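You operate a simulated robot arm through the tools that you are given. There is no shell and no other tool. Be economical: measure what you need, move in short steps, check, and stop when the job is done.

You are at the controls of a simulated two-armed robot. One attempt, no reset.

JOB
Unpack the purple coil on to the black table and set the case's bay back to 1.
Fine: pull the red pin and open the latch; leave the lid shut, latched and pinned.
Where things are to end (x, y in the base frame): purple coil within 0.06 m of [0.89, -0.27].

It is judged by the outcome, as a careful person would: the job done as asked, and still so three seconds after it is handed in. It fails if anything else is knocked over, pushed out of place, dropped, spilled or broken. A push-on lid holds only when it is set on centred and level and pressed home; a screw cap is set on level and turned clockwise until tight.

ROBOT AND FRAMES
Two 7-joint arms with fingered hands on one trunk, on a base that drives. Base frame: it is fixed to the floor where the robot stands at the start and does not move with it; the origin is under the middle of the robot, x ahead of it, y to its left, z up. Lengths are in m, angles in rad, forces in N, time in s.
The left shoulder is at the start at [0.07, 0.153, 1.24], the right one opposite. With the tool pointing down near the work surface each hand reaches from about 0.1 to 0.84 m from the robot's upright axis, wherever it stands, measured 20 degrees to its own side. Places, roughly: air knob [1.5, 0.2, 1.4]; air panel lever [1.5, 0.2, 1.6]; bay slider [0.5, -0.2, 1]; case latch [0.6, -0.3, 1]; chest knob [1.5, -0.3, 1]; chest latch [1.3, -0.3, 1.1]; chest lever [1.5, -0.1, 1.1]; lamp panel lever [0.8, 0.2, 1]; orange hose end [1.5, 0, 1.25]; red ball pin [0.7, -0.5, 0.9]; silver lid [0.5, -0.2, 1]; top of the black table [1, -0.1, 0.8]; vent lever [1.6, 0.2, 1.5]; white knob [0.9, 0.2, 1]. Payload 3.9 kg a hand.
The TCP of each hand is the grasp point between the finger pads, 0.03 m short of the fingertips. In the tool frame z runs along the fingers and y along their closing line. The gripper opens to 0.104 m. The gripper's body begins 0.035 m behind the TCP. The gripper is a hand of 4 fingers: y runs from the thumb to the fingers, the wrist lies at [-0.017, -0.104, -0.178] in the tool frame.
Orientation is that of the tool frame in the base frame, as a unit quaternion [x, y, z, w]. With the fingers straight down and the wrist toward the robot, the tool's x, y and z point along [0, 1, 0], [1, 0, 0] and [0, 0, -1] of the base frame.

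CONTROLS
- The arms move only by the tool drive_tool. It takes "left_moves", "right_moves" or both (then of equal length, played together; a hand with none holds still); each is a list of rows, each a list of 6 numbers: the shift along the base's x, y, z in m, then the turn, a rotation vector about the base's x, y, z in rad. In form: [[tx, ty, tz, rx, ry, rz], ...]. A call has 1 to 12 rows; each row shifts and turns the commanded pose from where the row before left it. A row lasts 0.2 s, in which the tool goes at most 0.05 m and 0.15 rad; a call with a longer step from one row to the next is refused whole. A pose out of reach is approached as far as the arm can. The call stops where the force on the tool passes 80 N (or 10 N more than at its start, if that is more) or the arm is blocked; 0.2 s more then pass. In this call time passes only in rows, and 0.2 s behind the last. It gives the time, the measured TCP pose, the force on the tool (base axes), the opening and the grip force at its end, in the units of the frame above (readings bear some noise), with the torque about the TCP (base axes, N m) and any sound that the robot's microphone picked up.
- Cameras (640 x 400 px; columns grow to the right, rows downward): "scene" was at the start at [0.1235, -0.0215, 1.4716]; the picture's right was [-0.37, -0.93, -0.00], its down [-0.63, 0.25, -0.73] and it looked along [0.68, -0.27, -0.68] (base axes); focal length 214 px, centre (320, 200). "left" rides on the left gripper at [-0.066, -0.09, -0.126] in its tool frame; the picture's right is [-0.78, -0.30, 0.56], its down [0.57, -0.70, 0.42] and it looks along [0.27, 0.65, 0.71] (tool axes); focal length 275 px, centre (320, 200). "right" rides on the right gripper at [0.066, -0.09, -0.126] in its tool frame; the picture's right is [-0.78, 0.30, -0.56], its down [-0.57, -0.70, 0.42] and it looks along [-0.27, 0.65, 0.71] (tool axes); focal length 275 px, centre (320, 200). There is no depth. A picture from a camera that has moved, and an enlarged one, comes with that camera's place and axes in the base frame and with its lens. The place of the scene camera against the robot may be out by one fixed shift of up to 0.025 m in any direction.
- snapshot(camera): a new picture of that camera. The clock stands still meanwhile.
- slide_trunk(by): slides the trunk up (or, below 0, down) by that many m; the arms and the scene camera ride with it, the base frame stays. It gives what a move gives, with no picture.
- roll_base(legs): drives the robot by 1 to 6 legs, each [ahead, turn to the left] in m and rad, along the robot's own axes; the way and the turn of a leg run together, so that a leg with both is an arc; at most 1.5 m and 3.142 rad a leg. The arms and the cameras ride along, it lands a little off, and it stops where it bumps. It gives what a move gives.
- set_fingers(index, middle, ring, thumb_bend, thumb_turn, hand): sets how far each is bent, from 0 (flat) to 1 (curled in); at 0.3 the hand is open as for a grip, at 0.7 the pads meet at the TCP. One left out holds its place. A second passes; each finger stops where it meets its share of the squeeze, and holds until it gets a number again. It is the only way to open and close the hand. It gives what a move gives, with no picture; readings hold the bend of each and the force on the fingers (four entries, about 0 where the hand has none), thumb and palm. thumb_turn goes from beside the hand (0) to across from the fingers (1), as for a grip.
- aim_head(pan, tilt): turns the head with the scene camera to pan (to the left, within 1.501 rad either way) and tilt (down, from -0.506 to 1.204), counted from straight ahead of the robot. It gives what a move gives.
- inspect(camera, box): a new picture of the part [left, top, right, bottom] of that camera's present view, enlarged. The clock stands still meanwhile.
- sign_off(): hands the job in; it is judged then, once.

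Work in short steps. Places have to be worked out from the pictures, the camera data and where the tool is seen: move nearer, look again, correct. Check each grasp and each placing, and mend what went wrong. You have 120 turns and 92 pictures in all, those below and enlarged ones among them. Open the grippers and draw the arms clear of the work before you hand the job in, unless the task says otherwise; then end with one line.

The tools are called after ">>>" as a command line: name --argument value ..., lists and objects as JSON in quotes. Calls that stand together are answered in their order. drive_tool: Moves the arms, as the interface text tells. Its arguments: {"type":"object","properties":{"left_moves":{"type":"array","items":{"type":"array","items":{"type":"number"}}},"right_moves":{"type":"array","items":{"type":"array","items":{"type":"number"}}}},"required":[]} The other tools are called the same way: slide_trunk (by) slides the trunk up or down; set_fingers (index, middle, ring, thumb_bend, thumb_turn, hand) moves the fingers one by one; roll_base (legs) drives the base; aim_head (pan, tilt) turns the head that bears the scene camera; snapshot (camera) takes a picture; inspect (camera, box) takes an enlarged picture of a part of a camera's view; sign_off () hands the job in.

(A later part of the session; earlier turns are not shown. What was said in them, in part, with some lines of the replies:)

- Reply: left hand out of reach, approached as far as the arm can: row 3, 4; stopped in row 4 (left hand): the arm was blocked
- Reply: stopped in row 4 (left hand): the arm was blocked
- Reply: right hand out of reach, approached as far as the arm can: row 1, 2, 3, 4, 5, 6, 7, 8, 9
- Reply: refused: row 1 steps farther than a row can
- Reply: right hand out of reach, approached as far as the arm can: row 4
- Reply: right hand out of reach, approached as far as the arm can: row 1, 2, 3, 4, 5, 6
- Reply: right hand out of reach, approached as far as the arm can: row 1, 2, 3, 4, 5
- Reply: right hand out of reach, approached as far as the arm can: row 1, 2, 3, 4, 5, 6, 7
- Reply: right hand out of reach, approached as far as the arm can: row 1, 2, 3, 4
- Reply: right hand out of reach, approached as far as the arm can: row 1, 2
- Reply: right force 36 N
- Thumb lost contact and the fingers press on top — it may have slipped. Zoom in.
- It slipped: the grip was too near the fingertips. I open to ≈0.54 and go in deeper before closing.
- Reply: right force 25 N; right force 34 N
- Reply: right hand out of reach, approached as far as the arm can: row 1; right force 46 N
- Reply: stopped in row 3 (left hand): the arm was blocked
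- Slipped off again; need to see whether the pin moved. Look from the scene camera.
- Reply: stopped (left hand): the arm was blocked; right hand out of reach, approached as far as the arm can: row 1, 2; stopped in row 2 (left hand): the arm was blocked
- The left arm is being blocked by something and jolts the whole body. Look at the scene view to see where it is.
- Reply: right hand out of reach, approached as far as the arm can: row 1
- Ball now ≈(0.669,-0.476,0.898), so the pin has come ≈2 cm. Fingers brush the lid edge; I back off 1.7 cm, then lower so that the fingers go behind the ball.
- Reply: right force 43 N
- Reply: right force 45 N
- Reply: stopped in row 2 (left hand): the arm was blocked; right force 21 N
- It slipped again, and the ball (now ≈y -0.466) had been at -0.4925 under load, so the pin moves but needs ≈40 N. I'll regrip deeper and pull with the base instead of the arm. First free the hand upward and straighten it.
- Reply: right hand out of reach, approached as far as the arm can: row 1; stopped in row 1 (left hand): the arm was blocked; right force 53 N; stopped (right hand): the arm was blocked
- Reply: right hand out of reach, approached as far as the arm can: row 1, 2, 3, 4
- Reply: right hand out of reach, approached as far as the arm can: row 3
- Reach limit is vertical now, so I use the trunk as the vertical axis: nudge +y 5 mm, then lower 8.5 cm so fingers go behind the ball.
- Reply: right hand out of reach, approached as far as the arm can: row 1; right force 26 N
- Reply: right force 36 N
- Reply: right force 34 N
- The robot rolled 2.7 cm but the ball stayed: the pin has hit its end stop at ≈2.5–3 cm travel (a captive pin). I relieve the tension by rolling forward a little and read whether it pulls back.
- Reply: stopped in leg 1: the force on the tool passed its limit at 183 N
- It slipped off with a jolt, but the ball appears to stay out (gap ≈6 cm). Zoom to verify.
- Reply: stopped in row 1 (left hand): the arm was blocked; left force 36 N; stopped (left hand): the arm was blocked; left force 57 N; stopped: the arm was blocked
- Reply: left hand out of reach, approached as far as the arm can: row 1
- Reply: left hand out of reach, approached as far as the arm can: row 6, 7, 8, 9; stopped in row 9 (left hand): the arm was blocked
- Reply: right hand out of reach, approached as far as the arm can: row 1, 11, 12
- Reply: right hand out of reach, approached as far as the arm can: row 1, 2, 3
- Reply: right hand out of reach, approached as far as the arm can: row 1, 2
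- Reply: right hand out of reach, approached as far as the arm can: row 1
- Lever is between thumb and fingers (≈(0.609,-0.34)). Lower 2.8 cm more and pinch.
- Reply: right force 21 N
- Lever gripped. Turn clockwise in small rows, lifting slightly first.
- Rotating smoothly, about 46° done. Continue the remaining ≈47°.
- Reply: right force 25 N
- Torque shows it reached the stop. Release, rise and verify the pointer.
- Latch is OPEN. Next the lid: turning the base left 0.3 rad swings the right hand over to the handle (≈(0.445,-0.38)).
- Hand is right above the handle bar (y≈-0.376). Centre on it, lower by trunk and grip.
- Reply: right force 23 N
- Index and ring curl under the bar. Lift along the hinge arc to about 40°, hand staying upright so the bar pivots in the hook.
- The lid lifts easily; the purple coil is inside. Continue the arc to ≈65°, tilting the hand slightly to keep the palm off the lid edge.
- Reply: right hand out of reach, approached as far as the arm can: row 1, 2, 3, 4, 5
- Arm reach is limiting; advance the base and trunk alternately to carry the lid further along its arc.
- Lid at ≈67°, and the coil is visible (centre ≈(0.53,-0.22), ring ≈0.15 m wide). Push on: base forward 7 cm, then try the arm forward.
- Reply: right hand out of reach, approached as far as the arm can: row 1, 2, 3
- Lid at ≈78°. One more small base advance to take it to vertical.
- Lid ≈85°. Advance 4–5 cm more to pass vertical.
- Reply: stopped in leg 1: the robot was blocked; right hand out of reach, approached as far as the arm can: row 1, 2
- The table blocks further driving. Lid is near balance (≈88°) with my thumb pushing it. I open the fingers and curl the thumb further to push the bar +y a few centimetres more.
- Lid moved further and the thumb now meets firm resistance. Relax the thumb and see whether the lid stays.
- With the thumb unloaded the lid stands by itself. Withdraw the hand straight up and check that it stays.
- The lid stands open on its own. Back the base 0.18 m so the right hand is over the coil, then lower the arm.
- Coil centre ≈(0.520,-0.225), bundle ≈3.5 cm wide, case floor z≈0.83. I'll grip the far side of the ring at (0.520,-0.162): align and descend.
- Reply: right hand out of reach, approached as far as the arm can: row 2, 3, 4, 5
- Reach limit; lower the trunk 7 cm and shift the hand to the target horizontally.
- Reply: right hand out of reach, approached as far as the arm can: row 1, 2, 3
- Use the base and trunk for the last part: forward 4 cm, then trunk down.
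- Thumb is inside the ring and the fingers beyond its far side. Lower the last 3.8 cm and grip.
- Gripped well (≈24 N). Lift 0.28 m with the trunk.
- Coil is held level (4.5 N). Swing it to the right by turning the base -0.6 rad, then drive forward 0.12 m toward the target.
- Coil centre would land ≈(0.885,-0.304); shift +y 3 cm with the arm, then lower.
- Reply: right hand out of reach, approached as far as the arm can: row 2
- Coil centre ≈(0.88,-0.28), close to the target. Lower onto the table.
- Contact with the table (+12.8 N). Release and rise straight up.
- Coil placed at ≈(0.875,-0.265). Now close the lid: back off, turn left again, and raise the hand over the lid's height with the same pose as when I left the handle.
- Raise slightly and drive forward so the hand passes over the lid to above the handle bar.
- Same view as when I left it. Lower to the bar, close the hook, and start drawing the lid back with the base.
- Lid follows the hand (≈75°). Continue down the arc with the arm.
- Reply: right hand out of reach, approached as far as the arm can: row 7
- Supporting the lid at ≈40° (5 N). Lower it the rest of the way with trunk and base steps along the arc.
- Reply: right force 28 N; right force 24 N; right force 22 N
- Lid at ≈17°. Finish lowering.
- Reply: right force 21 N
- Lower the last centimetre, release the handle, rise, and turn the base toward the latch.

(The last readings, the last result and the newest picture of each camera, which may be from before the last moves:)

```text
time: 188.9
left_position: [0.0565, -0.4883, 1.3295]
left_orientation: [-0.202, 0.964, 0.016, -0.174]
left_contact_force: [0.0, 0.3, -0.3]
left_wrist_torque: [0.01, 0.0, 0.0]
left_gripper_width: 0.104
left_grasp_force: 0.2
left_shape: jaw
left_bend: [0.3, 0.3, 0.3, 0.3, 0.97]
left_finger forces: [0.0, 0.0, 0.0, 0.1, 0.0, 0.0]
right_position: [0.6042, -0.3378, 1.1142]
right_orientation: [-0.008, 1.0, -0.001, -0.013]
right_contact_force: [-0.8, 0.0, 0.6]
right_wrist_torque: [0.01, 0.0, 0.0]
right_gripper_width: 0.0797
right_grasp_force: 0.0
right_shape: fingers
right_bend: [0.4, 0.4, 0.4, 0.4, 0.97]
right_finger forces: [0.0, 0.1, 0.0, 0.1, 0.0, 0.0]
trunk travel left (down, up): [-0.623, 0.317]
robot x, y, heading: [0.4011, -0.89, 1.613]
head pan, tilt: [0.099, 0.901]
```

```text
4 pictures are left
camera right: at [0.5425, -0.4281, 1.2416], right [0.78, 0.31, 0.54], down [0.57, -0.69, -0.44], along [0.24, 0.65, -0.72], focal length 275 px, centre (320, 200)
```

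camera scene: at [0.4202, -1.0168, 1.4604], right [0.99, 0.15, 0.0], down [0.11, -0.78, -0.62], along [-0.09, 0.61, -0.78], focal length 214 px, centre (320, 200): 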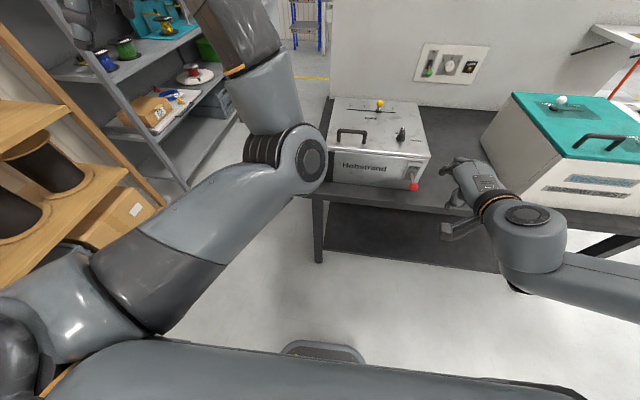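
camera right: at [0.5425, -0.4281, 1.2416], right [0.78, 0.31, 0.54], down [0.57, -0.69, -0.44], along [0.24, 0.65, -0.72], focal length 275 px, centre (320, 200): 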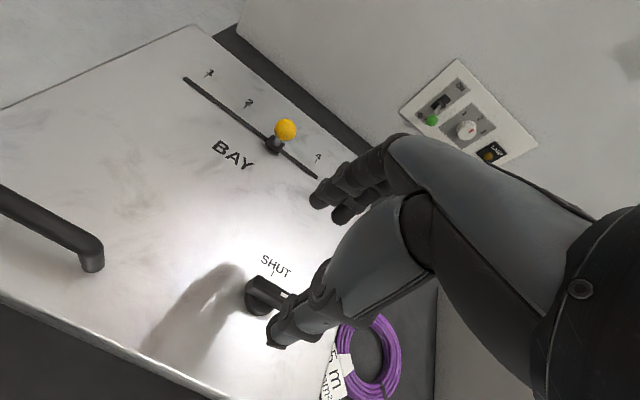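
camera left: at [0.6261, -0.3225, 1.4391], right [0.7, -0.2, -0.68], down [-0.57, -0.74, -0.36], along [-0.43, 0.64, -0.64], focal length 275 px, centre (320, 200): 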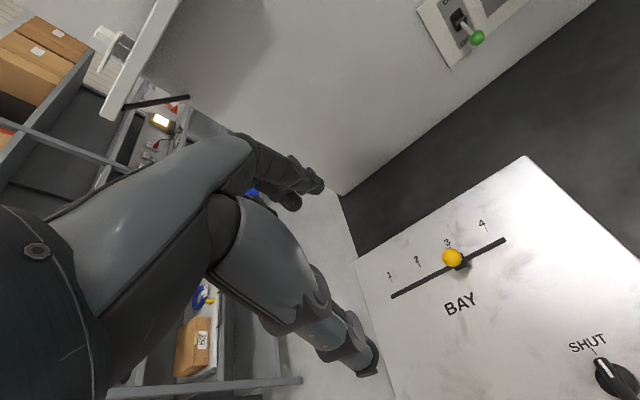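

The lid is shut and the coil lies on the table. Lower onto the latch lever, pinch it and turn it back to SHUT (+90°).

>>> slide_trunk --by -0.106

>>> set_fingers --hand "right" --index 0.78 --middle 0.78 --ring 0.78 --thumb_bend 0.78

>>> drive_tool --right_moves '[[0, 0, 0.003, 0, 0, 0.1], [0.001, 0, 0, 0, 0, 0.14], [0.001, 0, 0, 0, 0, 0.14], [0.001, 0, 0, 0, 0, 0.14], [0.001, -0.001, 0, 0, 0, 0.14], [0.001, -0.001, 0, 0, 0, 0.14]]'

```text
time: 190.3
left_position: [0.0565, -0.4907, 1.2255]
left_orientation: [-0.202, 0.964, 0.017, -0.173]
left_contact_force: [-0.5, -0.6, 0.3]
left_wrist_torque: [0.01, -0.02, 0.03]
left_gripper_width: 0.104
left_grasp_force: 0.1
left_shape: jaw
left_bend: [0.3, 0.3, 0.3, 0.3, 0.97]
left_finger forces: [0.1, 0.1, 0.0, 0.0, 0.0, 0.0]
right_position: [0.6031, -0.3401, 1.0103]
right_orientation: [-0.008, 1.0, 0.001, -0.012]
right_contact_force: [1.7, 0.1, 6.0]
right_wrist_torque: [0.29, -0.13, -0.06]
right_gripper_width: 0.0796
right_grasp_force: 3.0
right_shape: fingers
right_bend: [0.4, 0.39, 0.4, 0.4, 0.97]
right_finger forces: [0.0, 5.8, 0.0, 0.1, 0.1, 0.0]
trunk travel left (down, up): [-0.517, 0.423]
robot x, y, heading: [0.4003, -0.89, 1.619]
head pan, tilt: [0.099, 0.901]
```

```text
time: 191.3
left_position: [0.0561, -0.4878, 1.223]
left_orientation: [-0.203, 0.964, 0.015, -0.174]
left_contact_force: [0.3, 0.1, 0.7]
left_wrist_torque: [-0.02, -0.02, -0.02]
left_gripper_width: 0.1041
left_grasp_force: 0.2
left_shape: jaw
left_bend: [0.3, 0.3, 0.3, 0.3, 0.97]
left_finger forces: [0.0, 0.0, 0.0, 0.0, 0.1, 0.0]
right_position: [0.6028, -0.3371, 1.0069]
right_orientation: [-0.007, 1.0, -0.001, -0.012]
right_contact_force: [-3.7, 13.3, -0.8]
right_wrist_torque: [0.14, 0.17, 0.51]
right_gripper_width: 0.0073
right_grasp_force: 22.7
right_shape: fingers
right_bend: [0.72, 0.61, 0.72, 0.69, 0.97]
right_finger forces: [8.2, 10.9, 10.1, 0.0, 16.6, 0.1]
trunk travel left (down, up): [-0.517, 0.423]
robot x, y, heading: [0.3994, -0.8927, 1.617]
head pan, tilt: [0.099, 0.901]
```

```text
time: 192.7
left_position: [0.0547, -0.4892, 1.2229]
left_orientation: [-0.202, 0.964, 0.017, -0.174]
left_contact_force: [0.4, 0.5, -0.5]
left_wrist_torque: [0.0, 0.0, 0.0]
left_gripper_width: 0.104
left_grasp_force: 0.0
left_shape: jaw
left_bend: [0.3, 0.3, 0.3, 0.3, 0.97]
left_finger forces: [0.0, 0.0, 0.0, 0.0, 0.1, 0.0]
right_position: [0.6074, -0.3396, 1.0113]
right_orientation: [-0.397, 0.918, -0.007, -0.01]
right_contact_force: [-12.4, 2.1, -5.6]
right_wrist_torque: [-0.02, 0.16, -0.02]
right_gripper_width: 0.0069
right_grasp_force: 19.0
right_shape: fingers
right_bend: [0.72, 0.63, 0.74, 0.72, 0.93]
right_finger forces: [11.3, 6.9, 1.7, 0.0, 17.3, 0.1]
trunk travel left (down, up): [-0.517, 0.423]
robot x, y, heading: [0.3952, -0.8877, 1.618]
head pan, tilt: [0.099, 0.901]
```

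Turning well. Finish the rotation to the stop.

>>> drive_tool --right_moves '[[0.001, -0.001, 0, 0, 0, 0.14], [0.001, -0.001, 0, 0, 0, 0.14], [0.001, -0.001, 0, 0, 0, 0.14], [0.001, -0.001, 0, 0, 0, 0.14], [0, 0, 0, 0, 0, 0.14], [0, 0, 0, 0, 0, 0.12]]'

>>> inspect --camera "right" --box '[180, 140, 420, 380]'

```text
time: 194.1
left_position: [0.0536, -0.4907, 1.2242]
left_orientation: [-0.202, 0.964, 0.017, -0.173]
left_contact_force: [-0.2, 0.1, 0.6]
left_wrist_torque: [0.02, -0.04, -0.01]
left_gripper_width: 0.1038
left_grasp_force: 0.0
left_shape: jaw
left_bend: [0.3, 0.3, 0.3, 0.3, 0.97]
left_finger forces: [0.0, 0.0, 0.0, 0.1, 0.0, 0.0]
right_position: [0.6123, -0.3448, 1.0117]
right_orientation: [0.73, -0.683, 0.01, 0.006]
right_contact_force: [-12.7, -5.9, -4.9]
right_wrist_torque: [-0.09, 0.25, 0.01]
right_gripper_width: 0.0058
right_grasp_force: 20.4
right_shape: fingers
right_bend: [0.72, 0.62, 0.74, 0.72, 0.93]
right_finger forces: [14.5, 8.3, 2.5, 0.1, 14.8, 0.1]
trunk travel left (down, up): [-0.517, 0.423]
robot x, y, heading: [0.3957, -0.8889, 1.614]
head pan, tilt: [0.099, 0.901]
```

```text
1.67 times, centred on (300, 260) of right
camera zoom: at [0.7042, -0.4024, 1.1399], right [-0.35, 0.77, 0.54], down [0.66, 0.61, -0.44], along [-0.66, 0.2, -0.72], focal length 459 px, centre (353, 100)
```

zoom: 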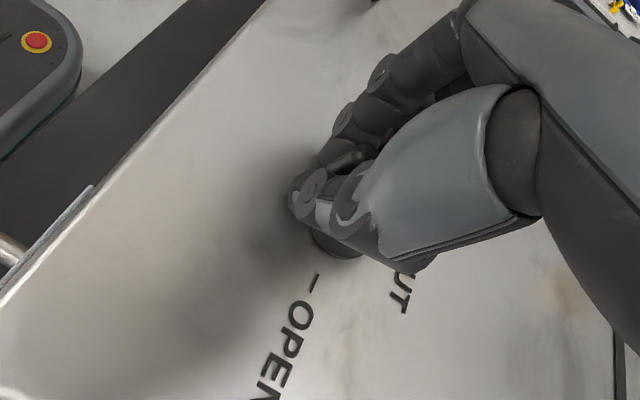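

No stop torque yet; turn a bit more to make sure it is home, then release.

>>> drive_tool --right_moves '[[0, 0, 0, 0, 0, 0.1], [0, 0, 0, 0, 0, 0.08]]'

```text
time: 194.7
left_position: [0.0549, -0.4912, 1.2237]
left_orientation: [-0.202, 0.964, 0.017, -0.173]
left_contact_force: [0.9, 0.2, -0.3]
left_wrist_torque: [-0.02, 0.01, 0.01]
left_gripper_width: 0.1042
left_grasp_force: 0.1
left_shape: jaw
left_bend: [0.3, 0.3, 0.3, 0.3, 0.97]
left_finger forces: [0.1, 0.0, 0.0, 0.0, 0.0, 0.0]
right_position: [0.6116, -0.3457, 1.0116]
right_orientation: [0.788, -0.616, 0.011, 0.006]
right_contact_force: [-9.3, -9.6, -4.6]
right_wrist_torque: [-0.19, 0.21, 0.01]
right_gripper_width: 0.0059
right_grasp_force: 20.3
right_shape: fingers
right_bend: [0.72, 0.62, 0.74, 0.72, 0.93]
right_finger forces: [15.6, 7.2, 1.7, 0.0, 16.1, 0.1]
trunk travel left (down, up): [-0.517, 0.423]
robot x, y, heading: [0.3981, -0.8875, 1.613]
head pan, tilt: [0.099, 0.901]
```

No resistance; I need to see the pointer. Release, raise and look.

>>> set_fingers --hand "right" --index 0.4 --middle 0.4 --ring 0.4 --thumb_bend 0.4

>>> slide_trunk --by 0.1

>>> drive_tool --right_moves '[[0, 0, 0, 0, 0, -0.14], [0, 0, 0, 0, 0, -0.14], [0, 0, 0, 0, 0, -0.14], [0, 0, 0, 0, 0, -0.14], [0, 0, 0, 0, 0, -0.14], [0, 0, 0, 0, 0, -0.14], [0, 0, 0, 0, 0, -0.14], [0, 0, 0, 0, 0, -0.14], [0, -0.02, 0, 0, 0, -0.14], [0, -0.02, 0, 0, 0, -0.14], [0, -0.02, 0, 0, 0, -0.14], [0, -0.02, 0, 0, 0, -0.14]]'

>>> snapshot --camera "right"

```text
time: 195.7
left_position: [0.0551, -0.4907, 1.2251]
left_orientation: [-0.202, 0.964, 0.017, -0.173]
left_contact_force: [-0.4, 0.2, 0.6]
left_wrist_torque: [0.01, 0.0, 0.01]
left_gripper_width: 0.104
left_grasp_force: 0.0
left_shape: jaw
left_bend: [0.3, 0.3, 0.3, 0.3, 0.97]
left_finger forces: [0.0, 0.0, 0.0, 0.0, 0.0, 0.1]
right_position: [0.6114, -0.3441, 1.0137]
right_orientation: [0.788, -0.615, 0.009, 0.006]
right_contact_force: [1.2, 3.8, 17.6]
right_wrist_torque: [0.13, 0.67, -0.13]
right_gripper_width: 0.0793
right_grasp_force: 8.8
right_shape: fingers
right_bend: [0.4, 0.41, 0.4, 0.4, 0.97]
right_finger forces: [0.7, 16.9, 0.1, 0.1, 0.0, 0.0]
trunk travel left (down, up): [-0.517, 0.423]
robot x, y, heading: [0.4008, -0.887, 1.615]
head pan, tilt: [0.099, 0.901]
```

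```text
time: 197.0
left_position: [0.0562, -0.4895, 1.3241]
left_orientation: [-0.201, 0.964, 0.015, -0.174]
left_contact_force: [0.2, -0.5, -0.4]
left_wrist_torque: [-0.01, -0.01, -0.04]
left_gripper_width: 0.104
left_grasp_force: 0.2
left_shape: jaw
left_bend: [0.3, 0.3, 0.3, 0.3, 0.97]
left_finger forces: [0.1, 0.0, 0.0, 0.0, 0.0, 0.2]
right_position: [0.6128, -0.345, 1.1114]
right_orientation: [0.788, -0.615, 0.01, 0.008]
right_contact_force: [0.3, 0.0, -0.9]
right_wrist_torque: [0.01, -0.01, -0.03]
right_gripper_width: 0.0795
right_grasp_force: 0.0
right_shape: fingers
right_bend: [0.4, 0.4, 0.4, 0.4, 0.97]
right_finger forces: [0.0, 0.0, 0.0, 0.1, 0.1, 0.0]
trunk travel left (down, up): [-0.617, 0.323]
robot x, y, heading: [0.4012, -0.8899, 1.614]
head pan, tilt: [0.099, 0.901]
```

```text
time: 199.6
left_position: [0.0563, -0.4914, 1.3249]
left_orientation: [-0.201, 0.964, 0.017, -0.174]
left_contact_force: [0.4, -0.1, -0.5]
left_wrist_torque: [-0.01, -0.02, 0.01]
left_gripper_width: 0.1041
left_grasp_force: 0.1
left_shape: jaw
left_bend: [0.3, 0.3, 0.3, 0.3, 0.97]
left_finger forces: [0.0, 0.0, 0.0, 0.0, 0.0, 0.0]
right_position: [0.6126, -0.4251, 1.1115]
right_orientation: [-0.067, 0.998, -0.001, -0.012]
right_contact_force: [-0.4, -1.0, 0.0]
right_wrist_torque: [0.02, -0.01, -0.04]
right_gripper_width: 0.0796
right_grasp_force: 0.0
right_shape: fingers
right_bend: [0.4, 0.4, 0.4, 0.4, 0.97]
right_finger forces: [0.1, 0.0, 0.0, 0.0, 0.1, 0.0]
trunk travel left (down, up): [-0.617, 0.323]
robot x, y, heading: [0.3958, -0.8898, 1.613]
head pan, tilt: [0.099, 0.901]
```

```text
2 pictures are left
camera right: at [0.5623, -0.5229, 1.2392], right [0.74, 0.4, 0.54], down [0.65, -0.62, -0.44], along [0.16, 0.68, -0.72], focal length 275 px, centre (320, 200)
```

right: 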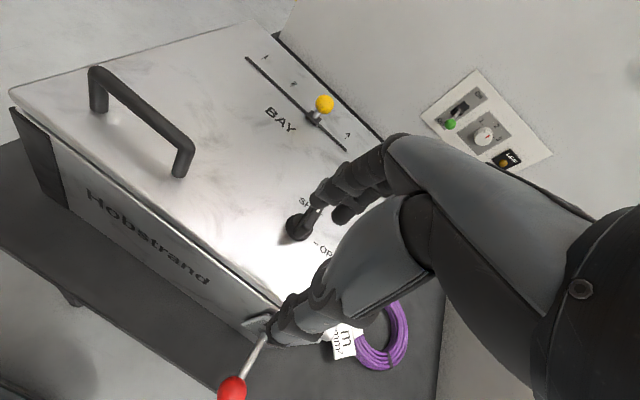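

The lever points to SHUT. Now push the pin (ball ≈(0.668,-0.487,0.898)) back in: back off, make a fist, line it up in front of the ball.

>>> roll_base --legs '[[-0.2, 0]]'

>>> set_fingers --hand "right" --index 0.8 --middle 0.8 --ring 0.8 --thumb_bend 0.8

>>> drive_tool --right_moves '[[0.016, 0.008, 0, 0, 0, -0.09], [0.016, 0.008, 0, 0, 0, -0.045], [0.016, 0.008, 0, 0, 0, 0]]'

>>> slide_trunk --by -0.2

```text
time: 201.2
left_position: [0.065, -0.6906, 1.3252]
left_orientation: [-0.203, 0.964, 0.016, -0.174]
left_contact_force: [0.0, 0.5, -0.2]
left_wrist_torque: [-0.01, -0.01, -0.01]
left_gripper_width: 0.1041
left_grasp_force: 0.0
left_shape: jaw
left_bend: [0.3, 0.3, 0.3, 0.3, 0.97]
left_finger forces: [0.0, 0.0, 0.1, 0.1, 0.0, 0.0]
right_position: [0.62, -0.6233, 1.1111]
right_orientation: [-0.07, 0.998, -0.002, -0.011]
right_contact_force: [0.0, 0.1, -0.3]
right_wrist_torque: [0.07, 0.01, -0.04]
right_gripper_width: 0.0795
right_grasp_force: 0.0
right_shape: fingers
right_bend: [0.4, 0.4, 0.4, 0.4, 0.97]
right_finger forces: [0.1, 0.0, 0.0, 0.0, 0.1, 0.1]
trunk travel left (down, up): [-0.617, 0.323]
robot x, y, heading: [0.4062, -1.0869, 1.613]
head pan, tilt: [0.099, 0.901]
```

```text
time: 202.2
left_position: [0.0654, -0.6899, 1.325]
left_orientation: [-0.203, 0.963, 0.017, -0.174]
left_contact_force: [-1.3, -0.1, 0.6]
left_wrist_torque: [0.0, 0.01, 0.04]
left_gripper_width: 0.1039
left_grasp_force: 0.1
left_shape: jaw
left_bend: [0.3, 0.3, 0.3, 0.3, 0.97]
left_finger forces: [0.0, 0.0, 0.0, 0.1, 0.1, 0.0]
right_position: [0.6211, -0.6243, 1.1113]
right_orientation: [-0.069, 0.998, -0.001, -0.012]
right_contact_force: [0.6, -0.2, 0.0]
right_wrist_torque: [0.0, 0.01, -0.02]
right_gripper_width: 0.0
right_grasp_force: 0.0
right_shape: fingers
right_bend: [0.74, 0.8, 0.8, 0.74, 0.97]
right_finger forces: [0.1, 0.0, 0.1, 0.1, 0.1, 0.0]
trunk travel left (down, up): [-0.617, 0.323]
robot x, y, heading: [0.4069, -1.0866, 1.615]
head pan, tilt: [0.099, 0.901]
```

```text
time: 203.0
left_position: [0.0649, -0.6911, 1.3242]
left_orientation: [-0.203, 0.963, 0.017, -0.174]
left_contact_force: [-0.6, 0.7, 0.3]
left_wrist_torque: [0.01, 0.0, 0.02]
left_gripper_width: 0.1042
left_grasp_force: 0.0
left_shape: jaw
left_bend: [0.3, 0.3, 0.3, 0.3, 0.97]
left_finger forces: [0.0, 0.0, 0.0, 0.1, 0.0, 0.0]
right_position: [0.6684, -0.6009, 1.1114]
right_orientation: [-0.001, 1.0, -0.001, -0.012]
right_contact_force: [0.2, 0.2, 0.5]
right_wrist_torque: [-0.04, 0.02, -0.02]
right_gripper_width: 0.0
right_grasp_force: 0.1
right_shape: fingers
right_bend: [0.74, 0.8, 0.8, 0.74, 0.97]
right_finger forces: [0.1, 0.0, 0.0, 0.1, 0.1, 0.0]
trunk travel left (down, up): [-0.617, 0.323]
robot x, y, heading: [0.4076, -1.0896, 1.609]
head pan, tilt: [0.099, 0.901]
```

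```text
time: 205.2
left_position: [0.0655, -0.6908, 1.124]
left_orientation: [-0.203, 0.963, 0.017, -0.174]
left_contact_force: [0.1, -0.4, 0.2]
left_wrist_torque: [-0.01, -0.01, -0.03]
left_gripper_width: 0.104
left_grasp_force: 0.0
left_shape: jaw
left_bend: [0.3, 0.3, 0.3, 0.3, 0.97]
left_finger forces: [0.1, 0.0, 0.1, 0.0, 0.0, 0.1]
right_position: [0.6674, -0.6004, 0.9114]
right_orientation: [-0.001, 1.0, 0.0, -0.011]
right_contact_force: [0.2, 0.5, -0.1]
right_wrist_torque: [0.01, -0.02, -0.01]
right_gripper_width: 0.0002
right_grasp_force: 0.1
right_shape: fingers
right_bend: [0.74, 0.8, 0.8, 0.74, 0.97]
right_finger forces: [0.0, 0.1, 0.1, 0.2, 0.0, 0.0]
trunk travel left (down, up): [-0.417, 0.523]
robot x, y, heading: [0.4084, -1.0898, 1.617]
head pan, tilt: [0.099, 0.901]
```

Lined up at (0.667,-0.600,0.911). Push forward with the base in steps, watching force.

>>> roll_base --legs '[[0.05, 0]]'

>>> roll_base --legs '[[0.02, 0]]'

```text
time: 206.1
left_position: [0.062, -0.6386, 1.1239]
left_orientation: [-0.204, 0.964, 0.016, -0.173]
left_contact_force: [0.4, 1.0, -0.6]
left_wrist_torque: [0.0, 0.0, 0.04]
left_gripper_width: 0.104
left_grasp_force: 0.1
left_shape: jaw
left_bend: [0.3, 0.3, 0.3, 0.3, 0.97]
left_finger forces: [0.0, 0.0, 0.0, 0.0, 0.1, 0.0]
right_position: [0.6651, -0.5498, 0.9099]
right_orientation: [-0.003, 1.0, -0.002, -0.012]
right_contact_force: [0.4, 1.1, -0.4]
right_wrist_torque: [-0.03, 0.03, -0.03]
right_gripper_width: 0.0
right_grasp_force: 0.1
right_shape: fingers
right_bend: [0.74, 0.8, 0.8, 0.74, 0.97]
right_finger forces: [0.0, 0.1, 0.1, 0.0, 0.0, 0.1]
trunk travel left (down, up): [-0.417, 0.523]
robot x, y, heading: [0.4051, -1.038, 1.616]
head pan, tilt: [0.099, 0.901]
```

```text
time: 206.9
left_position: [0.0615, -0.6195, 1.124]
left_orientation: [-0.203, 0.964, 0.016, -0.173]
left_contact_force: [-0.2, -0.5, -0.7]
left_wrist_torque: [-0.04, -0.01, 0.01]
left_gripper_width: 0.1042
left_grasp_force: 0.1
left_shape: jaw
left_bend: [0.3, 0.3, 0.3, 0.3, 0.97]
left_finger forces: [0.0, 0.0, 0.0, 0.1, 0.1, 0.0]
right_position: [0.6638, -0.5297, 0.9111]
right_orientation: [-0.002, 1.0, -0.001, -0.012]
right_contact_force: [-0.2, -0.6, 0.1]
right_wrist_torque: [0.01, -0.02, -0.03]
right_gripper_width: 0.0
right_grasp_force: 0.1
right_shape: fingers
right_bend: [0.74, 0.8, 0.8, 0.74, 0.97]
right_finger forces: [0.1, 0.0, 0.0, 0.1, 0.0, 0.1]
trunk travel left (down, up): [-0.417, 0.523]
robot x, y, heading: [0.4009, -1.0192, 1.617]
head pan, tilt: [0.099, 0.901]
```

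No contact yet; continue in 1.2 cm steps.

>>> roll_base --legs '[[0.014, 0]]'

>>> roll_base --legs '[[0.012, 0]]'

```text
time: 207.7
left_position: [0.061, -0.6059, 1.1248]
left_orientation: [-0.203, 0.964, 0.017, -0.174]
left_contact_force: [-0.1, 0.4, -0.4]
left_wrist_torque: [0.03, 0.0, 0.0]
left_gripper_width: 0.1043
left_grasp_force: 0.0
left_shape: jaw
left_bend: [0.3, 0.3, 0.3, 0.3, 0.97]
left_finger forces: [0.0, 0.1, 0.0, 0.0, 0.1, 0.0]
right_position: [0.6641, -0.5156, 0.9108]
right_orientation: [-0.002, 1.0, -0.002, -0.012]
right_contact_force: [0.7, 0.7, 1.2]
right_wrist_torque: [0.02, 0.03, 0.02]
right_gripper_width: 0.0
right_grasp_force: 0.1
right_shape: fingers
right_bend: [0.74, 0.8, 0.8, 0.74, 0.97]
right_finger forces: [0.0, 0.1, 0.1, 0.0, 0.0, 0.0]
trunk travel left (down, up): [-0.417, 0.523]
robot x, y, heading: [0.401, -1.0038, 1.616]
head pan, tilt: [0.099, 0.901]
```

```text
time: 208.4
left_position: [0.0608, -0.5954, 1.1245]
left_orientation: [-0.203, 0.964, 0.017, -0.173]
left_contact_force: [-0.5, 0.3, 0.1]
left_wrist_torque: [-0.04, 0.0, 0.01]
left_gripper_width: 0.1038
left_grasp_force: 0.2
left_shape: jaw
left_bend: [0.3, 0.3, 0.3, 0.3, 0.97]
left_finger forces: [0.0, 0.1, 0.0, 0.1, 0.0, 0.1]
right_position: [0.6634, -0.5042, 0.9112]
right_orientation: [-0.003, 1.0, -0.002, -0.011]
right_contact_force: [-0.8, -0.1, 0.8]
right_wrist_torque: [0.01, -0.01, 0.01]
right_gripper_width: 0.0
right_grasp_force: 0.0
right_shape: fingers
right_bend: [0.74, 0.8, 0.8, 0.74, 0.97]
right_finger forces: [0.0, 0.0, 0.1, 0.1, 0.0, 0.0]
trunk travel left (down, up): [-0.417, 0.523]
robot x, y, heading: [0.4034, -0.992, 1.617]
head pan, tilt: [0.099, 0.901]
```

Still free; keep stepping.

>>> roll_base --legs '[[0.012, 0]]'

>>> roll_base --legs '[[0.01, 0]]'

```text
time: 209.2
left_position: [0.0592, -0.5841, 1.1254]
left_orientation: [-0.204, 0.963, 0.017, -0.174]
left_contact_force: [-0.7, 0.2, -0.2]
left_wrist_torque: [-0.02, 0.0, 0.0]
left_gripper_width: 0.104
left_grasp_force: 0.0
left_shape: jaw
left_bend: [0.3, 0.3, 0.3, 0.3, 0.97]
left_finger forces: [0.0, 0.0, 0.1, 0.1, 0.0, 0.0]
right_position: [0.6617, -0.4933, 0.9115]
right_orientation: [-0.002, 1.0, 0.0, -0.011]
right_contact_force: [1.1, -3.8, 5.6]
right_wrist_torque: [0.11, -0.04, -0.05]
right_gripper_width: 0.0
right_grasp_force: 3.6
right_shape: fingers
right_bend: [0.74, 0.8, 0.8, 0.74, 0.97]
right_finger forces: [2.4, 5.6, 0.0, 0.0, 0.1, 0.1]
trunk travel left (down, up): [-0.417, 0.523]
robot x, y, heading: [0.4006, -0.9798, 1.614]
head pan, tilt: [0.099, 0.901]
```

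```text
time: 209.9
left_position: [0.056, -0.5767, 1.1245]
left_orientation: [-0.204, 0.964, 0.018, -0.171]
left_contact_force: [-0.2, 0.4, -0.7]
left_wrist_torque: [-0.01, 0.03, 0.02]
left_gripper_width: 0.1038
left_grasp_force: 0.1
left_shape: jaw
left_bend: [0.3, 0.3, 0.3, 0.3, 0.97]
left_finger forces: [0.0, 0.1, 0.0, 0.0, 0.0, 0.0]
right_position: [0.6602, -0.4837, 0.9149]
right_orientation: [-0.002, 1.0, 0.002, -0.011]
right_contact_force: [-6.5, -9.9, 14.1]
right_wrist_torque: [0.17, -0.01, 0.09]
right_gripper_width: 0.0
right_grasp_force: 10.4
right_shape: fingers
right_bend: [0.75, 0.81, 0.8, 0.74, 0.97]
right_finger forces: [8.9, 11.6, 0.1, 0.0, 0.0, 0.1]
trunk travel left (down, up): [-0.417, 0.523]
robot x, y, heading: [0.4035, -0.9675, 1.612]
head pan, tilt: [0.099, 0.901]
```

The fist is riding up over the ball; it is too high. Back off, lower 2.8 cm, and push again.

>>> roll_base --legs '[[-0.035, 0]]'

>>> slide_trunk --by -0.028

>>> drive_tool --right_moves '[[0.006, 0, 0, 0, 0, 0]]'

>>> roll_base --legs '[[0.02, 0]]'

>>> roll_base --legs '[[0.012, 0]]'

```text
time: 210.8
left_position: [0.0611, -0.6085, 1.125]
left_orientation: [-0.204, 0.963, 0.017, -0.174]
left_contact_force: [0.2, -1.0, -0.5]
left_wrist_torque: [0.04, 0.03, -0.03]
left_gripper_width: 0.104
left_grasp_force: 0.2
left_shape: jaw
left_bend: [0.3, 0.3, 0.3, 0.3, 0.97]
left_finger forces: [0.0, 0.1, 0.0, 0.0, 0.1, 0.0]
right_position: [0.6625, -0.5164, 0.9126]
right_orientation: [-0.003, 1.0, 0.001, -0.012]
right_contact_force: [-0.7, -0.3, -0.6]
right_wrist_torque: [0.0, -0.04, -0.01]
right_gripper_width: 0.0001
right_grasp_force: 0.0
right_shape: fingers
right_bend: [0.75, 0.8, 0.8, 0.74, 0.97]
right_finger forces: [0.0, 0.0, 0.0, 0.0, 0.0, 0.1]
trunk travel left (down, up): [-0.417, 0.523]
robot x, y, heading: [0.4012, -1.003, 1.613]
head pan, tilt: [0.099, 0.901]
```

```text
time: 211.5
left_position: [0.06, -0.6083, 1.0973]
left_orientation: [-0.205, 0.963, 0.017, -0.173]
left_contact_force: [0.9, -0.5, 0.3]
left_wrist_torque: [0.0, -0.03, 0.01]
left_gripper_width: 0.104
left_grasp_force: 0.1
left_shape: jaw
left_bend: [0.3, 0.3, 0.3, 0.3, 0.97]
left_finger forces: [0.1, 0.0, 0.0, 0.0, 0.1, 0.1]
right_position: [0.6635, -0.5172, 0.8843]
right_orientation: [-0.002, 1.0, 0.0, -0.011]
right_contact_force: [0.5, -1.8, 0.2]
right_wrist_torque: [-0.01, 0.02, -0.04]
right_gripper_width: 0.0
right_grasp_force: 0.2
right_shape: fingers
right_bend: [0.75, 0.8, 0.8, 0.74, 0.97]
right_finger forces: [0.1, 1.2, 0.1, 0.1, 0.1, 0.0]
trunk travel left (down, up): [-0.389, 0.551]
robot x, y, heading: [0.4014, -1.0041, 1.617]
head pan, tilt: [0.099, 0.901]
```

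```text
time: 211.9
left_position: [0.0604, -0.6072, 1.0973]
left_orientation: [-0.203, 0.964, 0.017, -0.173]
left_contact_force: [0.5, -0.2, -0.4]
left_wrist_torque: [0.0, 0.02, -0.02]
left_gripper_width: 0.1042
left_grasp_force: 0.0
left_shape: jaw
left_bend: [0.3, 0.3, 0.3, 0.3, 0.97]
left_finger forces: [0.0, 0.0, 0.0, 0.1, 0.0, 0.0]
right_position: [0.6693, -0.5165, 0.8829]
right_orientation: [-0.003, 1.0, 0.0, -0.011]
right_contact_force: [0.4, 0.4, -0.9]
right_wrist_torque: [-0.01, -0.02, -0.01]
right_gripper_width: 0.0
right_grasp_force: 0.0
right_shape: fingers
right_bend: [0.75, 0.8, 0.8, 0.74, 0.97]
right_finger forces: [0.1, 0.0, 0.0, 0.0, 0.0, 0.1]
trunk travel left (down, up): [-0.389, 0.551]
robot x, y, heading: [0.4021, -1.005, 1.616]
head pan, tilt: [0.099, 0.901]
```

```text
time: 212.7
left_position: [0.0596, -0.5967, 1.1008]
left_orientation: [-0.205, 0.963, 0.02, -0.173]
left_contact_force: [-0.6, 0.5, -0.6]
left_wrist_torque: [-0.01, -0.02, 0.01]
left_gripper_width: 0.1042
left_grasp_force: 0.0
left_shape: jaw
left_bend: [0.3, 0.3, 0.3, 0.3, 0.97]
left_finger forces: [0.0, 0.1, 0.0, 0.0, 0.0, 0.1]
right_position: [0.6679, -0.5029, 0.8878]
right_orientation: [-0.002, 1.0, 0.001, -0.01]
right_contact_force: [6.2, -49.4, 2.0]
right_wrist_torque: [0.74, 0.1, -0.16]
right_gripper_width: 0.0
right_grasp_force: 27.2
right_shape: fingers
right_bend: [0.74, 0.8, 0.8, 0.72, 0.96]
right_finger forces: [31.3, 22.1, 0.0, 0.1, 0.0, 0.0]
trunk travel left (down, up): [-0.389, 0.551]
robot x, y, heading: [0.4026, -0.9883, 1.608]
head pan, tilt: [0.099, 0.901]
```

```text
time: 213.4
left_position: [0.0538, -0.5851, 1.0983]
left_orientation: [-0.207, 0.963, 0.019, -0.17]
left_contact_force: [0.4, -0.2, -0.1]
left_wrist_torque: [0.01, 0.04, 0.01]
left_gripper_width: 0.1041
left_grasp_force: 0.0
left_shape: jaw
left_bend: [0.3, 0.3, 0.3, 0.3, 0.97]
left_finger forces: [0.1, 0.0, 0.0, 0.0, 0.0, 0.1]
right_position: [0.66, -0.4901, 0.8896]
right_orientation: [-0.008, 1.0, 0.005, -0.01]
right_contact_force: [-24.7, -29.4, 15.3]
right_wrist_torque: [0.68, -0.35, 0.57]
right_gripper_width: 0.0
right_grasp_force: 21.0
right_shape: fingers
right_bend: [0.74, 0.8, 0.8, 0.72, 0.96]
right_finger forces: [26.2, 15.4, 0.1, 0.0, 0.0, 0.1]
trunk travel left (down, up): [-0.389, 0.551]
robot x, y, heading: [0.4044, -0.9683, 1.614]
head pan, tilt: [0.099, 0.901]
```

The ball moved under ≈49 N and the hand advanced ≈2.7 cm from first contact. Withdraw slightly and look.

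>>> roll_base --legs '[[-0.06, 0]]'

>>> slide_trunk --by 0.12

>>> snapshot --camera "right"

```text
time: 214.4
left_position: [0.0609, -0.6377, 1.098]
left_orientation: [-0.207, 0.963, 0.016, -0.173]
left_contact_force: [0.0, -0.4, -0.2]
left_wrist_torque: [0.01, -0.01, 0.0]
left_gripper_width: 0.1039
left_grasp_force: 0.1
left_shape: jaw
left_bend: [0.3, 0.3, 0.3, 0.3, 0.97]
left_finger forces: [0.1, 0.0, 0.0, 0.0, 0.0, 0.0]
right_position: [0.6665, -0.5442, 0.8848]
right_orientation: [-0.008, 1.0, 0.001, -0.013]
right_contact_force: [-0.6, -0.6, -0.4]
right_wrist_torque: [-0.01, -0.02, -0.01]
right_gripper_width: 0.0
right_grasp_force: 0.1
right_shape: fingers
right_bend: [0.75, 0.8, 0.8, 0.73, 0.96]
right_finger forces: [0.0, 0.0, 0.0, 0.0, 0.1, 0.1]
trunk travel left (down, up): [-0.389, 0.551]
robot x, y, heading: [0.403, -1.0352, 1.617]
head pan, tilt: [0.099, 0.901]
```

```text
time: 215.9
left_position: [0.0599, -0.6361, 1.2165]
left_orientation: [-0.206, 0.963, 0.016, -0.173]
left_contact_force: [0.2, 1.3, 0.4]
left_wrist_torque: [0.0, 0.0, 0.02]
left_gripper_width: 0.1039
left_grasp_force: 0.0
left_shape: jaw
left_bend: [0.3, 0.3, 0.3, 0.3, 0.97]
left_finger forces: [0.1, 0.0, 0.0, 0.1, 0.0, 0.0]
right_position: [0.6667, -0.544, 1.0038]
right_orientation: [-0.009, 1.0, 0.0, -0.012]
right_contact_force: [0.4, 0.2, -0.6]
right_wrist_torque: [-0.01, -0.01, 0.02]
right_gripper_width: 0.0
right_grasp_force: 0.1
right_shape: fingers
right_bend: [0.75, 0.8, 0.8, 0.73, 0.96]
right_finger forces: [0.0, 0.0, 0.0, 0.0, 0.1, 0.0]
trunk travel left (down, up): [-0.509, 0.431]
robot x, y, heading: [0.4062, -1.0326, 1.618]
head pan, tilt: [0.099, 0.901]
```

```text
1 pictures are left
camera right: at [0.605, -0.6344, 1.1312], right [0.79, 0.31, 0.54], down [0.57, -0.69, -0.44], along [0.24, 0.65, -0.72], focal length 275 px, centre (320, 200)
```

right: 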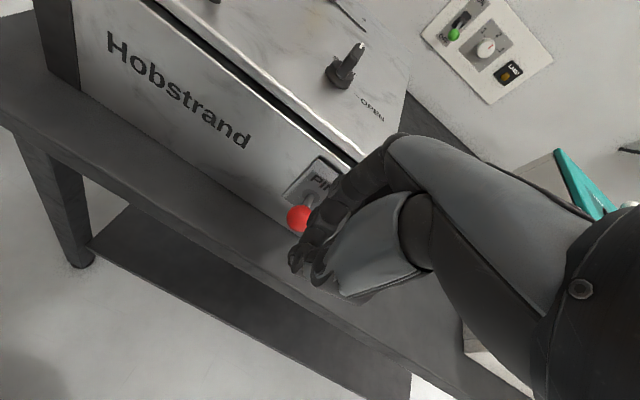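

The pin is home (gap back to ≈3.8 cm) and the latch shows SHUT. Last: the bay slider (ball ≈(0.541,-0.151,1.0)). Raise, move in and place the open hand above it.

>>> slide_trunk --by 0.12

>>> roll_base --legs '[[0, 0.2], [0.21, 0]]'

>>> set_fingers --hand "right" --index 0.4 --middle 0.4 --ring 0.4 --thumb_bend 0.4

>>> drive_tool --right_moves '[[0.007, 0.036, 0, 0, 0, -0.05], [0.007, 0.036, 0, 0, 0, -0.05], [0.007, 0.036, 0, 0, 0, -0.05], [0.007, 0.036, 0, 0, 0, -0.05]]'

```text
time: 217.4
left_position: [0.0598, -0.637, 1.3371]
left_orientation: [-0.205, 0.963, 0.015, -0.173]
left_contact_force: [-0.4, 0.7, -0.7]
left_wrist_torque: [-0.02, 0.0, -0.01]
left_gripper_width: 0.1042
left_grasp_force: 0.2
left_shape: jaw
left_bend: [0.3, 0.3, 0.3, 0.3, 0.97]
left_finger forces: [0.1, 0.0, 0.0, 0.0, 0.0, 0.0]
right_position: [0.6659, -0.544, 1.1238]
right_orientation: [-0.008, 1.0, 0.001, -0.012]
right_contact_force: [-0.2, -0.4, -0.2]
right_wrist_torque: [0.03, -0.01, 0.01]
right_gripper_width: 0.0002
right_grasp_force: 0.1
right_shape: fingers
right_bend: [0.75, 0.8, 0.8, 0.73, 0.96]
right_finger forces: [0.0, 0.0, 0.0, 0.0, 0.0, 0.0]
trunk travel left (down, up): [-0.629, 0.311]
robot x, y, heading: [0.4077, -1.0304, 1.619]
head pan, tilt: [0.099, 0.901]
```

```text
time: 219.8
left_position: [-0.0636, -0.5105, 1.3372]
left_orientation: [-0.301, 0.937, -0.001, -0.174]
left_contact_force: [-0.1, -0.8, -0.4]
left_wrist_torque: [0.0, 0.0, -0.05]
left_gripper_width: 0.1038
left_grasp_force: 0.0
left_shape: jaw
left_bend: [0.3, 0.3, 0.3, 0.3, 0.97]
left_finger forces: [0.0, 0.0, 0.0, 0.1, 0.0, 0.0]
right_position: [0.5129, -0.2976, 1.1256]
right_orientation: [-0.108, 0.994, 0.0, -0.013]
right_contact_force: [-0.4, -0.2, -0.4]
right_wrist_torque: [0.0, 0.01, 0.03]
right_gripper_width: 0.0
right_grasp_force: 0.0
right_shape: fingers
right_bend: [0.75, 0.8, 0.8, 0.73, 0.96]
right_finger forces: [0.0, 0.1, 0.0, 0.0, 0.0, 0.0]
trunk travel left (down, up): [-0.629, 0.311]
robot x, y, heading: [0.3523, -0.8265, 1.821]
head pan, tilt: [0.099, 0.901]
```

```text
time: 220.8
left_position: [-0.0633, -0.5097, 1.3373]
left_orientation: [-0.302, 0.937, -0.001, -0.174]
left_contact_force: [0.4, 0.1, 0.5]
left_wrist_torque: [0.01, 0.02, -0.01]
left_gripper_width: 0.1039
left_grasp_force: 0.1
left_shape: jaw
left_bend: [0.3, 0.3, 0.3, 0.3, 0.97]
left_finger forces: [0.1, 0.0, 0.0, 0.1, 0.0, 0.1]
right_position: [0.5127, -0.2963, 1.1242]
right_orientation: [-0.109, 0.994, -0.001, -0.012]
right_contact_force: [0.3, 0.3, -0.5]
right_wrist_torque: [0.03, 0.0, 0.03]
right_gripper_width: 0.0791
right_grasp_force: 0.1
right_shape: fingers
right_bend: [0.4, 0.4, 0.4, 0.4, 0.97]
right_finger forces: [0.1, 0.1, 0.0, 0.1, 0.0, 0.1]
trunk travel left (down, up): [-0.629, 0.311]
robot x, y, heading: [0.3527, -0.8266, 1.82]
head pan, tilt: [0.099, 0.901]
```

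```text
time: 221.8
left_position: [-0.0646, -0.5078, 1.3357]
left_orientation: [-0.302, 0.937, -0.003, -0.175]
left_contact_force: [0.0, 0.3, 0.2]
left_wrist_torque: [-0.02, 0.03, 0.01]
left_gripper_width: 0.104
left_grasp_force: 0.1
left_shape: jaw
left_bend: [0.3, 0.3, 0.3, 0.3, 0.97]
left_finger forces: [0.1, 0.1, 0.0, 0.1, 0.1, 0.1]
right_position: [0.5399, -0.1518, 1.1237]
right_orientation: [-0.009, 1.0, 0.0, -0.013]
right_contact_force: [-0.6, 0.3, -0.2]
right_wrist_torque: [0.0, -0.04, -0.01]
right_gripper_width: 0.0792
right_grasp_force: 0.0
right_shape: fingers
right_bend: [0.4, 0.4, 0.4, 0.4, 0.97]
right_finger forces: [0.1, 0.0, 0.0, 0.0, 0.1, 0.0]
trunk travel left (down, up): [-0.629, 0.311]
robot x, y, heading: [0.3497, -0.8268, 1.819]
head pan, tilt: [0.099, 0.901]
```

Directly over the slider ball. Lower, grip and drag it toward bay 1 (−x ≈0.117 m).

>>> slide_trunk --by -0.112

>>> set_fingers --hand "right" --index 0.75 --middle 0.75 --ring 0.75 --thumb_bend 0.75

>>> drive_tool --right_moves '[[-0.015, 0, 0.001, 0, 0, 0], [-0.015, 0, 0, 0, 0, 0], [-0.015, 0, 0, 0, 0, 0], [-0.015, 0, 0, 0, 0, 0]]'

```text
time: 223.2
left_position: [-0.0633, -0.5094, 1.2255]
left_orientation: [-0.301, 0.938, -0.001, -0.174]
left_contact_force: [0.2, 0.6, -0.1]
left_wrist_torque: [-0.01, 0.03, 0.0]
left_gripper_width: 0.1041
left_grasp_force: 0.0
left_shape: jaw
left_bend: [0.3, 0.3, 0.3, 0.3, 0.97]
left_finger forces: [0.1, 0.0, 0.0, 0.0, 0.0, 0.0]
right_position: [0.5404, -0.1535, 1.0107]
right_orientation: [-0.008, 1.0, 0.001, -0.013]
right_contact_force: [1.0, -0.6, 1.7]
right_wrist_torque: [0.07, -0.01, 0.05]
right_gripper_width: 0.079
right_grasp_force: 1.1
right_shape: fingers
right_bend: [0.4, 0.4, 0.4, 0.4, 0.97]
right_finger forces: [0.0, 1.3, 0.0, 0.0, 0.1, 0.1]
trunk travel left (down, up): [-0.517, 0.423]
robot x, y, heading: [0.3536, -0.8275, 1.819]
head pan, tilt: [0.099, 0.901]
```

```text
time: 224.2
left_position: [-0.0638, -0.5111, 1.2251]
left_orientation: [-0.301, 0.938, -0.001, -0.174]
left_contact_force: [0.5, 0.0, -0.1]
left_wrist_torque: [-0.01, -0.03, -0.01]
left_gripper_width: 0.1039
left_grasp_force: 0.1
left_shape: jaw
left_bend: [0.3, 0.3, 0.3, 0.3, 0.97]
left_finger forces: [0.0, 0.0, 0.0, 0.0, 0.1, 0.0]
right_position: [0.5395, -0.1542, 1.011]
right_orientation: [-0.008, 1.0, 0.001, -0.012]
right_contact_force: [-0.4, -3.4, 1.2]
right_wrist_torque: [-0.11, 0.04, 0.09]
right_gripper_width: 0.0124
right_grasp_force: 15.3
right_shape: fingers
right_bend: [0.73, 0.72, 0.75, 0.65, 0.97]
right_finger forces: [6.4, 7.0, 0.0, 0.0, 17.6, 0.1]
trunk travel left (down, up): [-0.517, 0.423]
robot x, y, heading: [0.355, -0.8259, 1.821]
head pan, tilt: [0.099, 0.901]
```

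```text
time: 225.2
left_position: [-0.0639, -0.5096, 1.2248]
left_orientation: [-0.301, 0.938, -0.001, -0.174]
left_contact_force: [0.5, 0.8, -0.3]
left_wrist_torque: [0.03, 0.04, 0.0]
left_gripper_width: 0.1039
left_grasp_force: 0.1
left_shape: jaw
left_bend: [0.3, 0.3, 0.3, 0.3, 0.97]
left_finger forces: [0.0, 0.0, 0.0, 0.0, 0.1, 0.1]
right_position: [0.4795, -0.1549, 1.0107]
right_orientation: [-0.008, 1.0, -0.001, -0.012]
right_contact_force: [-1.1, -8.4, -3.2]
right_wrist_torque: [-0.25, -0.01, 0.1]
right_gripper_width: 0.0083
right_grasp_force: 10.8
right_shape: fingers
right_bend: [0.74, 0.74, 0.75, 0.65, 0.97]
right_finger forces: [5.9, 2.5, 0.0, 0.0, 14.4, 0.1]
trunk travel left (down, up): [-0.517, 0.423]
robot x, y, heading: [0.3534, -0.8306, 1.825]
head pan, tilt: [0.099, 0.901]
```

Sliding easily with the ball still in hand. Continue to bay 1.

>>> drive_tool --right_moves '[[-0.015, 0, 0, 0, 0, 0], [-0.015, 0, 0, 0, 0, 0], [-0.015, 0, 0, 0, 0, 0], [-0.013, 0, 0, 0, 0, 0]]'

>>> drive_tool --right_moves '[[-0.004, 0, 0, 0, 0, 0]]'

```text
time: 226.4
left_position: [-0.0586, -0.5296, 1.2286]
left_orientation: [-0.3, 0.939, 0.012, -0.171]
left_contact_force: [-0.3, 0.6, -0.5]
left_wrist_torque: [0.01, -0.06, -0.04]
left_gripper_width: 0.1038
left_grasp_force: 0.0
left_shape: jaw
left_bend: [0.3, 0.3, 0.3, 0.3, 0.97]
left_finger forces: [0.1, 0.0, 0.1, 0.1, 0.1, 0.0]
right_position: [0.454, -0.1665, 1.0296]
right_orientation: [0.022, 1.0, 0.019, 0.002]
right_contact_force: [0.2, 8.0, -15.0]
right_wrist_torque: [-0.09, 0.04, -0.03]
right_gripper_width: 0.0176
right_grasp_force: 18.7
right_shape: fingers
right_bend: [0.57, 0.64, 0.75, 0.71, 0.95]
right_finger forces: [11.0, 16.8, 0.1, 0.0, 9.4, 0.1]
trunk travel left (down, up): [-0.517, 0.423]
robot x, y, heading: [0.3577, -0.8268, 1.755]
head pan, tilt: [0.099, 0.901]
stopped in row 4 (right hand): the arm was blocked; the commanded pose is now the measured one
```

```text
time: 226.8
left_position: [-0.1243, -0.5279, 1.1976]
left_orientation: [-0.295, 0.944, 0.019, -0.15]
left_contact_force: [1.2, 1.2, 0.7]
left_wrist_torque: [-0.02, 0.07, 0.01]
left_gripper_width: 0.1042
left_grasp_force: 0.0
left_shape: jaw
left_bend: [0.3, 0.3, 0.3, 0.3, 0.97]
left_finger forces: [0.0, 0.1, 0.0, 0.0, 0.1, 0.1]
right_position: [0.4122, -0.1653, 1.027]
right_orientation: [0.041, 0.998, 0.029, 0.044]
right_contact_force: [25.4, 13.6, -4.4]
right_wrist_torque: [0.31, -0.09, -0.13]
right_gripper_width: 0.0117
right_grasp_force: 14.6
right_shape: fingers
right_bend: [0.6, 0.62, 0.75, 0.72, 0.95]
right_finger forces: [4.2, 21.4, 0.0, 0.0, 3.0, 0.0]
trunk travel left (down, up): [-0.517, 0.423]
robot x, y, heading: [0.3559, -0.8332, 1.696]
head pan, tilt: [0.099, 0.901]
stopped in row 1 (right hand): the arm was blocked; the commanded pose is now the measured one
```

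Reached with the slider pressing against its end (+25 N). Release, rise, and use the last picture to check.

>>> set_fingers --hand "right" --index 0.35 --middle 0.35 --ring 0.35 --thumb_bend 0.35

>>> slide_trunk --by 0.15

```text
time: 227.1
left_position: [-0.2266, -0.5437, 1.1383]
left_orientation: [-0.312, 0.944, 0.008, -0.109]
left_contact_force: [0.7, -1.2, -0.3]
left_wrist_torque: [0.17, 0.09, 0.01]
left_gripper_width: 0.104
left_grasp_force: 0.1
left_shape: jaw
left_bend: [0.3, 0.3, 0.3, 0.3, 0.97]
left_finger forces: [0.1, 0.0, 0.0, 0.1, 0.0, 0.0]
right_position: [0.3147, -0.1675, 1.0188]
right_orientation: [0.032, 0.994, 0.034, 0.1]
right_contact_force: [0.6, 0.2, -1.0]
right_wrist_torque: [0.0, 0.08, 0.03]
right_gripper_width: 0.0828
right_grasp_force: 0.0
right_shape: fingers
right_bend: [0.35, 0.35, 0.45, 0.42, 0.97]
right_finger forces: [0.0, 0.0, 0.0, 0.0, 0.0, 0.0]
trunk travel left (down, up): [-0.517, 0.423]
robot x, y, heading: [0.3554, -0.8315, 1.705]
head pan, tilt: [0.099, 0.901]
stopped (right hand): the force on the tool passed its limit at 101 N (the readings are from after the stop); the commanded pose is now the measured one
```

```text
time: 227.9
left_position: [-0.0877, -0.5151, 1.2381]
left_orientation: [-0.294, 0.942, 0.022, -0.158]
left_contact_force: [1.2, 0.9, 2.6]
left_wrist_torque: [-0.13, -0.05, 0.01]
left_gripper_width: 0.104
left_grasp_force: 0.1
left_shape: jaw
left_bend: [0.3, 0.3, 0.3, 0.3, 0.97]
left_finger forces: [0.0, 0.0, 0.0, 0.0, 0.1, 0.1]
right_position: [0.4546, -0.1524, 1.0536]
right_orientation: [0.055, 0.997, 0.02, 0.05]
right_contact_force: [2.5, 0.8, -0.7]
right_wrist_torque: [-0.07, 0.11, 0.0]
right_gripper_width: 0.092
right_grasp_force: 0.1
right_shape: fingers
right_bend: [0.35, 0.35, 0.35, 0.35, 0.97]
right_finger forces: [0.0, 0.0, 0.1, 0.0, 0.0, 0.0]
trunk travel left (down, up): [-0.566, 0.374]
robot x, y, heading: [0.3527, -0.8259, 1.702]
head pan, tilt: [0.099, 0.901]
stopped: the arm was blocked; the commanded pose is now the measured one
```

The hand jolted on release; rise clear, back off, and check the slider with the last picture.

>>> slide_trunk --by 0.1

>>> roll_base --legs '[[-0.1, 0]]'

>>> snapshot --camera "right"

```text
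time: 229.2
left_position: [-0.0962, -0.5123, 1.3376]
left_orientation: [-0.295, 0.942, 0.019, -0.155]
left_contact_force: [-1.0, 2.1, 0.9]
left_wrist_torque: [-0.1, -0.11, -0.05]
left_gripper_width: 0.1038
left_grasp_force: 0.1
left_shape: jaw
left_bend: [0.3, 0.3, 0.3, 0.3, 0.97]
left_finger forces: [0.1, 0.1, 0.1, 0.0, 0.0, 0.0]
right_position: [0.4444, -0.1482, 1.1563]
right_orientation: [0.049, 0.997, 0.02, 0.053]
right_contact_force: [1.2, 0.9, -1.0]
right_wrist_torque: [-0.09, 0.05, -0.02]
right_gripper_width: 0.0921
right_grasp_force: 0.1
right_shape: fingers
right_bend: [0.35, 0.35, 0.35, 0.35, 0.97]
right_finger forces: [0.0, 0.1, 0.0, 0.0, 0.0, 0.1]
trunk travel left (down, up): [-0.666, 0.274]
robot x, y, heading: [0.3542, -0.8284, 1.703]
head pan, tilt: [0.099, 0.901]
```

```text
time: 230.4
left_position: [-0.1055, -0.6139, 1.329]
left_orientation: [-0.297, 0.943, 0.017, -0.147]
left_contact_force: [0.1, -0.1, 0.2]
left_wrist_torque: [-0.04, -0.07, -0.03]
left_gripper_width: 0.104
left_grasp_force: 0.0
left_shape: jaw
left_bend: [0.3, 0.3, 0.3, 0.3, 0.97]
left_finger forces: [0.1, 0.0, 0.0, 0.1, 0.0, 0.1]
right_position: [0.438, -0.2491, 1.1588]
right_orientation: [0.048, 0.997, 0.022, 0.06]
right_contact_force: [1.8, -0.2, -0.4]
right_wrist_torque: [-0.01, 0.02, 0.0]
right_gripper_width: 0.092
right_grasp_force: 0.0
right_shape: fingers
right_bend: [0.35, 0.35, 0.35, 0.35, 0.97]
right_finger forces: [0.1, 0.0, 0.1, 0.1, 0.0, 0.0]
trunk travel left (down, up): [-0.666, 0.274]
robot x, y, heading: [0.3704, -0.9302, 1.701]
head pan, tilt: [0.099, 0.901]
```

```text
0 pictures are left
camera right: at [0.3479, -0.3364, 1.2708], right [0.73, 0.2, 0.66], down [0.55, -0.74, -0.39], along [0.41, 0.65, -0.64], focal length 275 px, centre (320, 200)
```

right: 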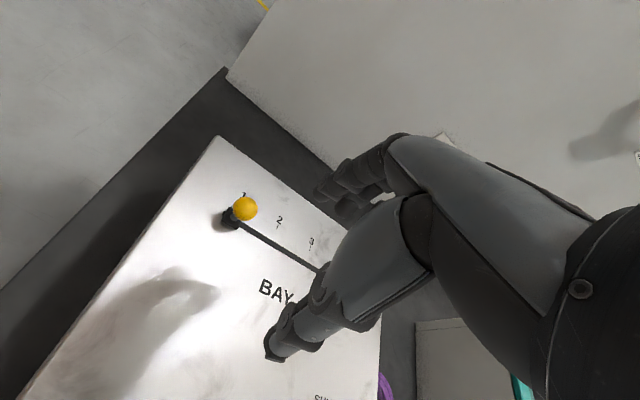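

The slider sits at bay 1. Withdraw from the case with the hands open and hand in.

>>> slide_trunk --by 0.05

>>> roll_base --legs '[[-0.25, 0]]'

>>> sign_off

```text
time: 231.3
left_position: [-0.1242, -0.6179, 1.37]
left_orientation: [-0.296, 0.945, 0.015, -0.138]
left_contact_force: [0.4, 0.2, 1.1]
left_wrist_torque: [-0.06, 0.02, 0.03]
left_gripper_width: 0.1038
left_grasp_force: 0.2
left_shape: jaw
left_bend: [0.3, 0.3, 0.3, 0.3, 0.97]
left_finger forces: [0.0, 0.1, 0.1, 0.0, 0.0, 0.1]
right_position: [0.4221, -0.2525, 1.2102]
right_orientation: [0.049, 0.996, 0.024, 0.068]
right_contact_force: [0.9, 0.4, 0.0]
right_wrist_torque: [-0.04, 0.08, -0.03]
right_gripper_width: 0.0924
right_grasp_force: 0.1
right_shape: fingers
right_bend: [0.35, 0.35, 0.35, 0.35, 0.97]
right_finger forces: [0.0, 0.1, 0.1, 0.1, 0.0, 0.0]
trunk travel left (down, up): [-0.716, 0.224]
robot x, y, heading: [0.3616, -0.9264, 1.694]
head pan, tilt: [0.099, 0.901]
```

```text
time: 233.1
left_position: [-0.1153, -0.8686, 1.3606]
left_orientation: [-0.298, 0.946, 0.014, -0.13]
left_contact_force: [-0.1, 0.0, -0.2]
left_wrist_torque: [-0.01, 0.02, 0.03]
left_gripper_width: 0.1042
left_grasp_force: 0.0
left_shape: jaw
left_bend: [0.3, 0.3, 0.3, 0.3, 0.97]
left_finger forces: [0.0, 0.0, 0.0, 0.0, 0.0, 0.0]
right_position: [0.4324, -0.5038, 1.2108]
right_orientation: [0.048, 0.996, 0.025, 0.076]
right_contact_force: [0.4, 0.5, 0.1]
right_wrist_torque: [0.01, 0.01, 0.01]
right_gripper_width: 0.0922
right_grasp_force: 0.0
right_shape: fingers
right_bend: [0.35, 0.35, 0.35, 0.35, 0.97]
right_finger forces: [0.1, 0.1, 0.1, 0.0, 0.0, 0.0]
trunk travel left (down, up): [-0.716, 0.224]
robot x, y, heading: [0.3982, -1.176, 1.702]
head pan, tilt: [0.099, 0.901]
```

```text
The job is handed in.
```

I handed the job in: the purple coil is on the black table at about (0.875, -0.265), roughly 2 cm from the target. The lid is shut, the pin is pushed home and the bay slider is at 1. The latch lever points to SHUT, but I felt no end stop when I turned it back.
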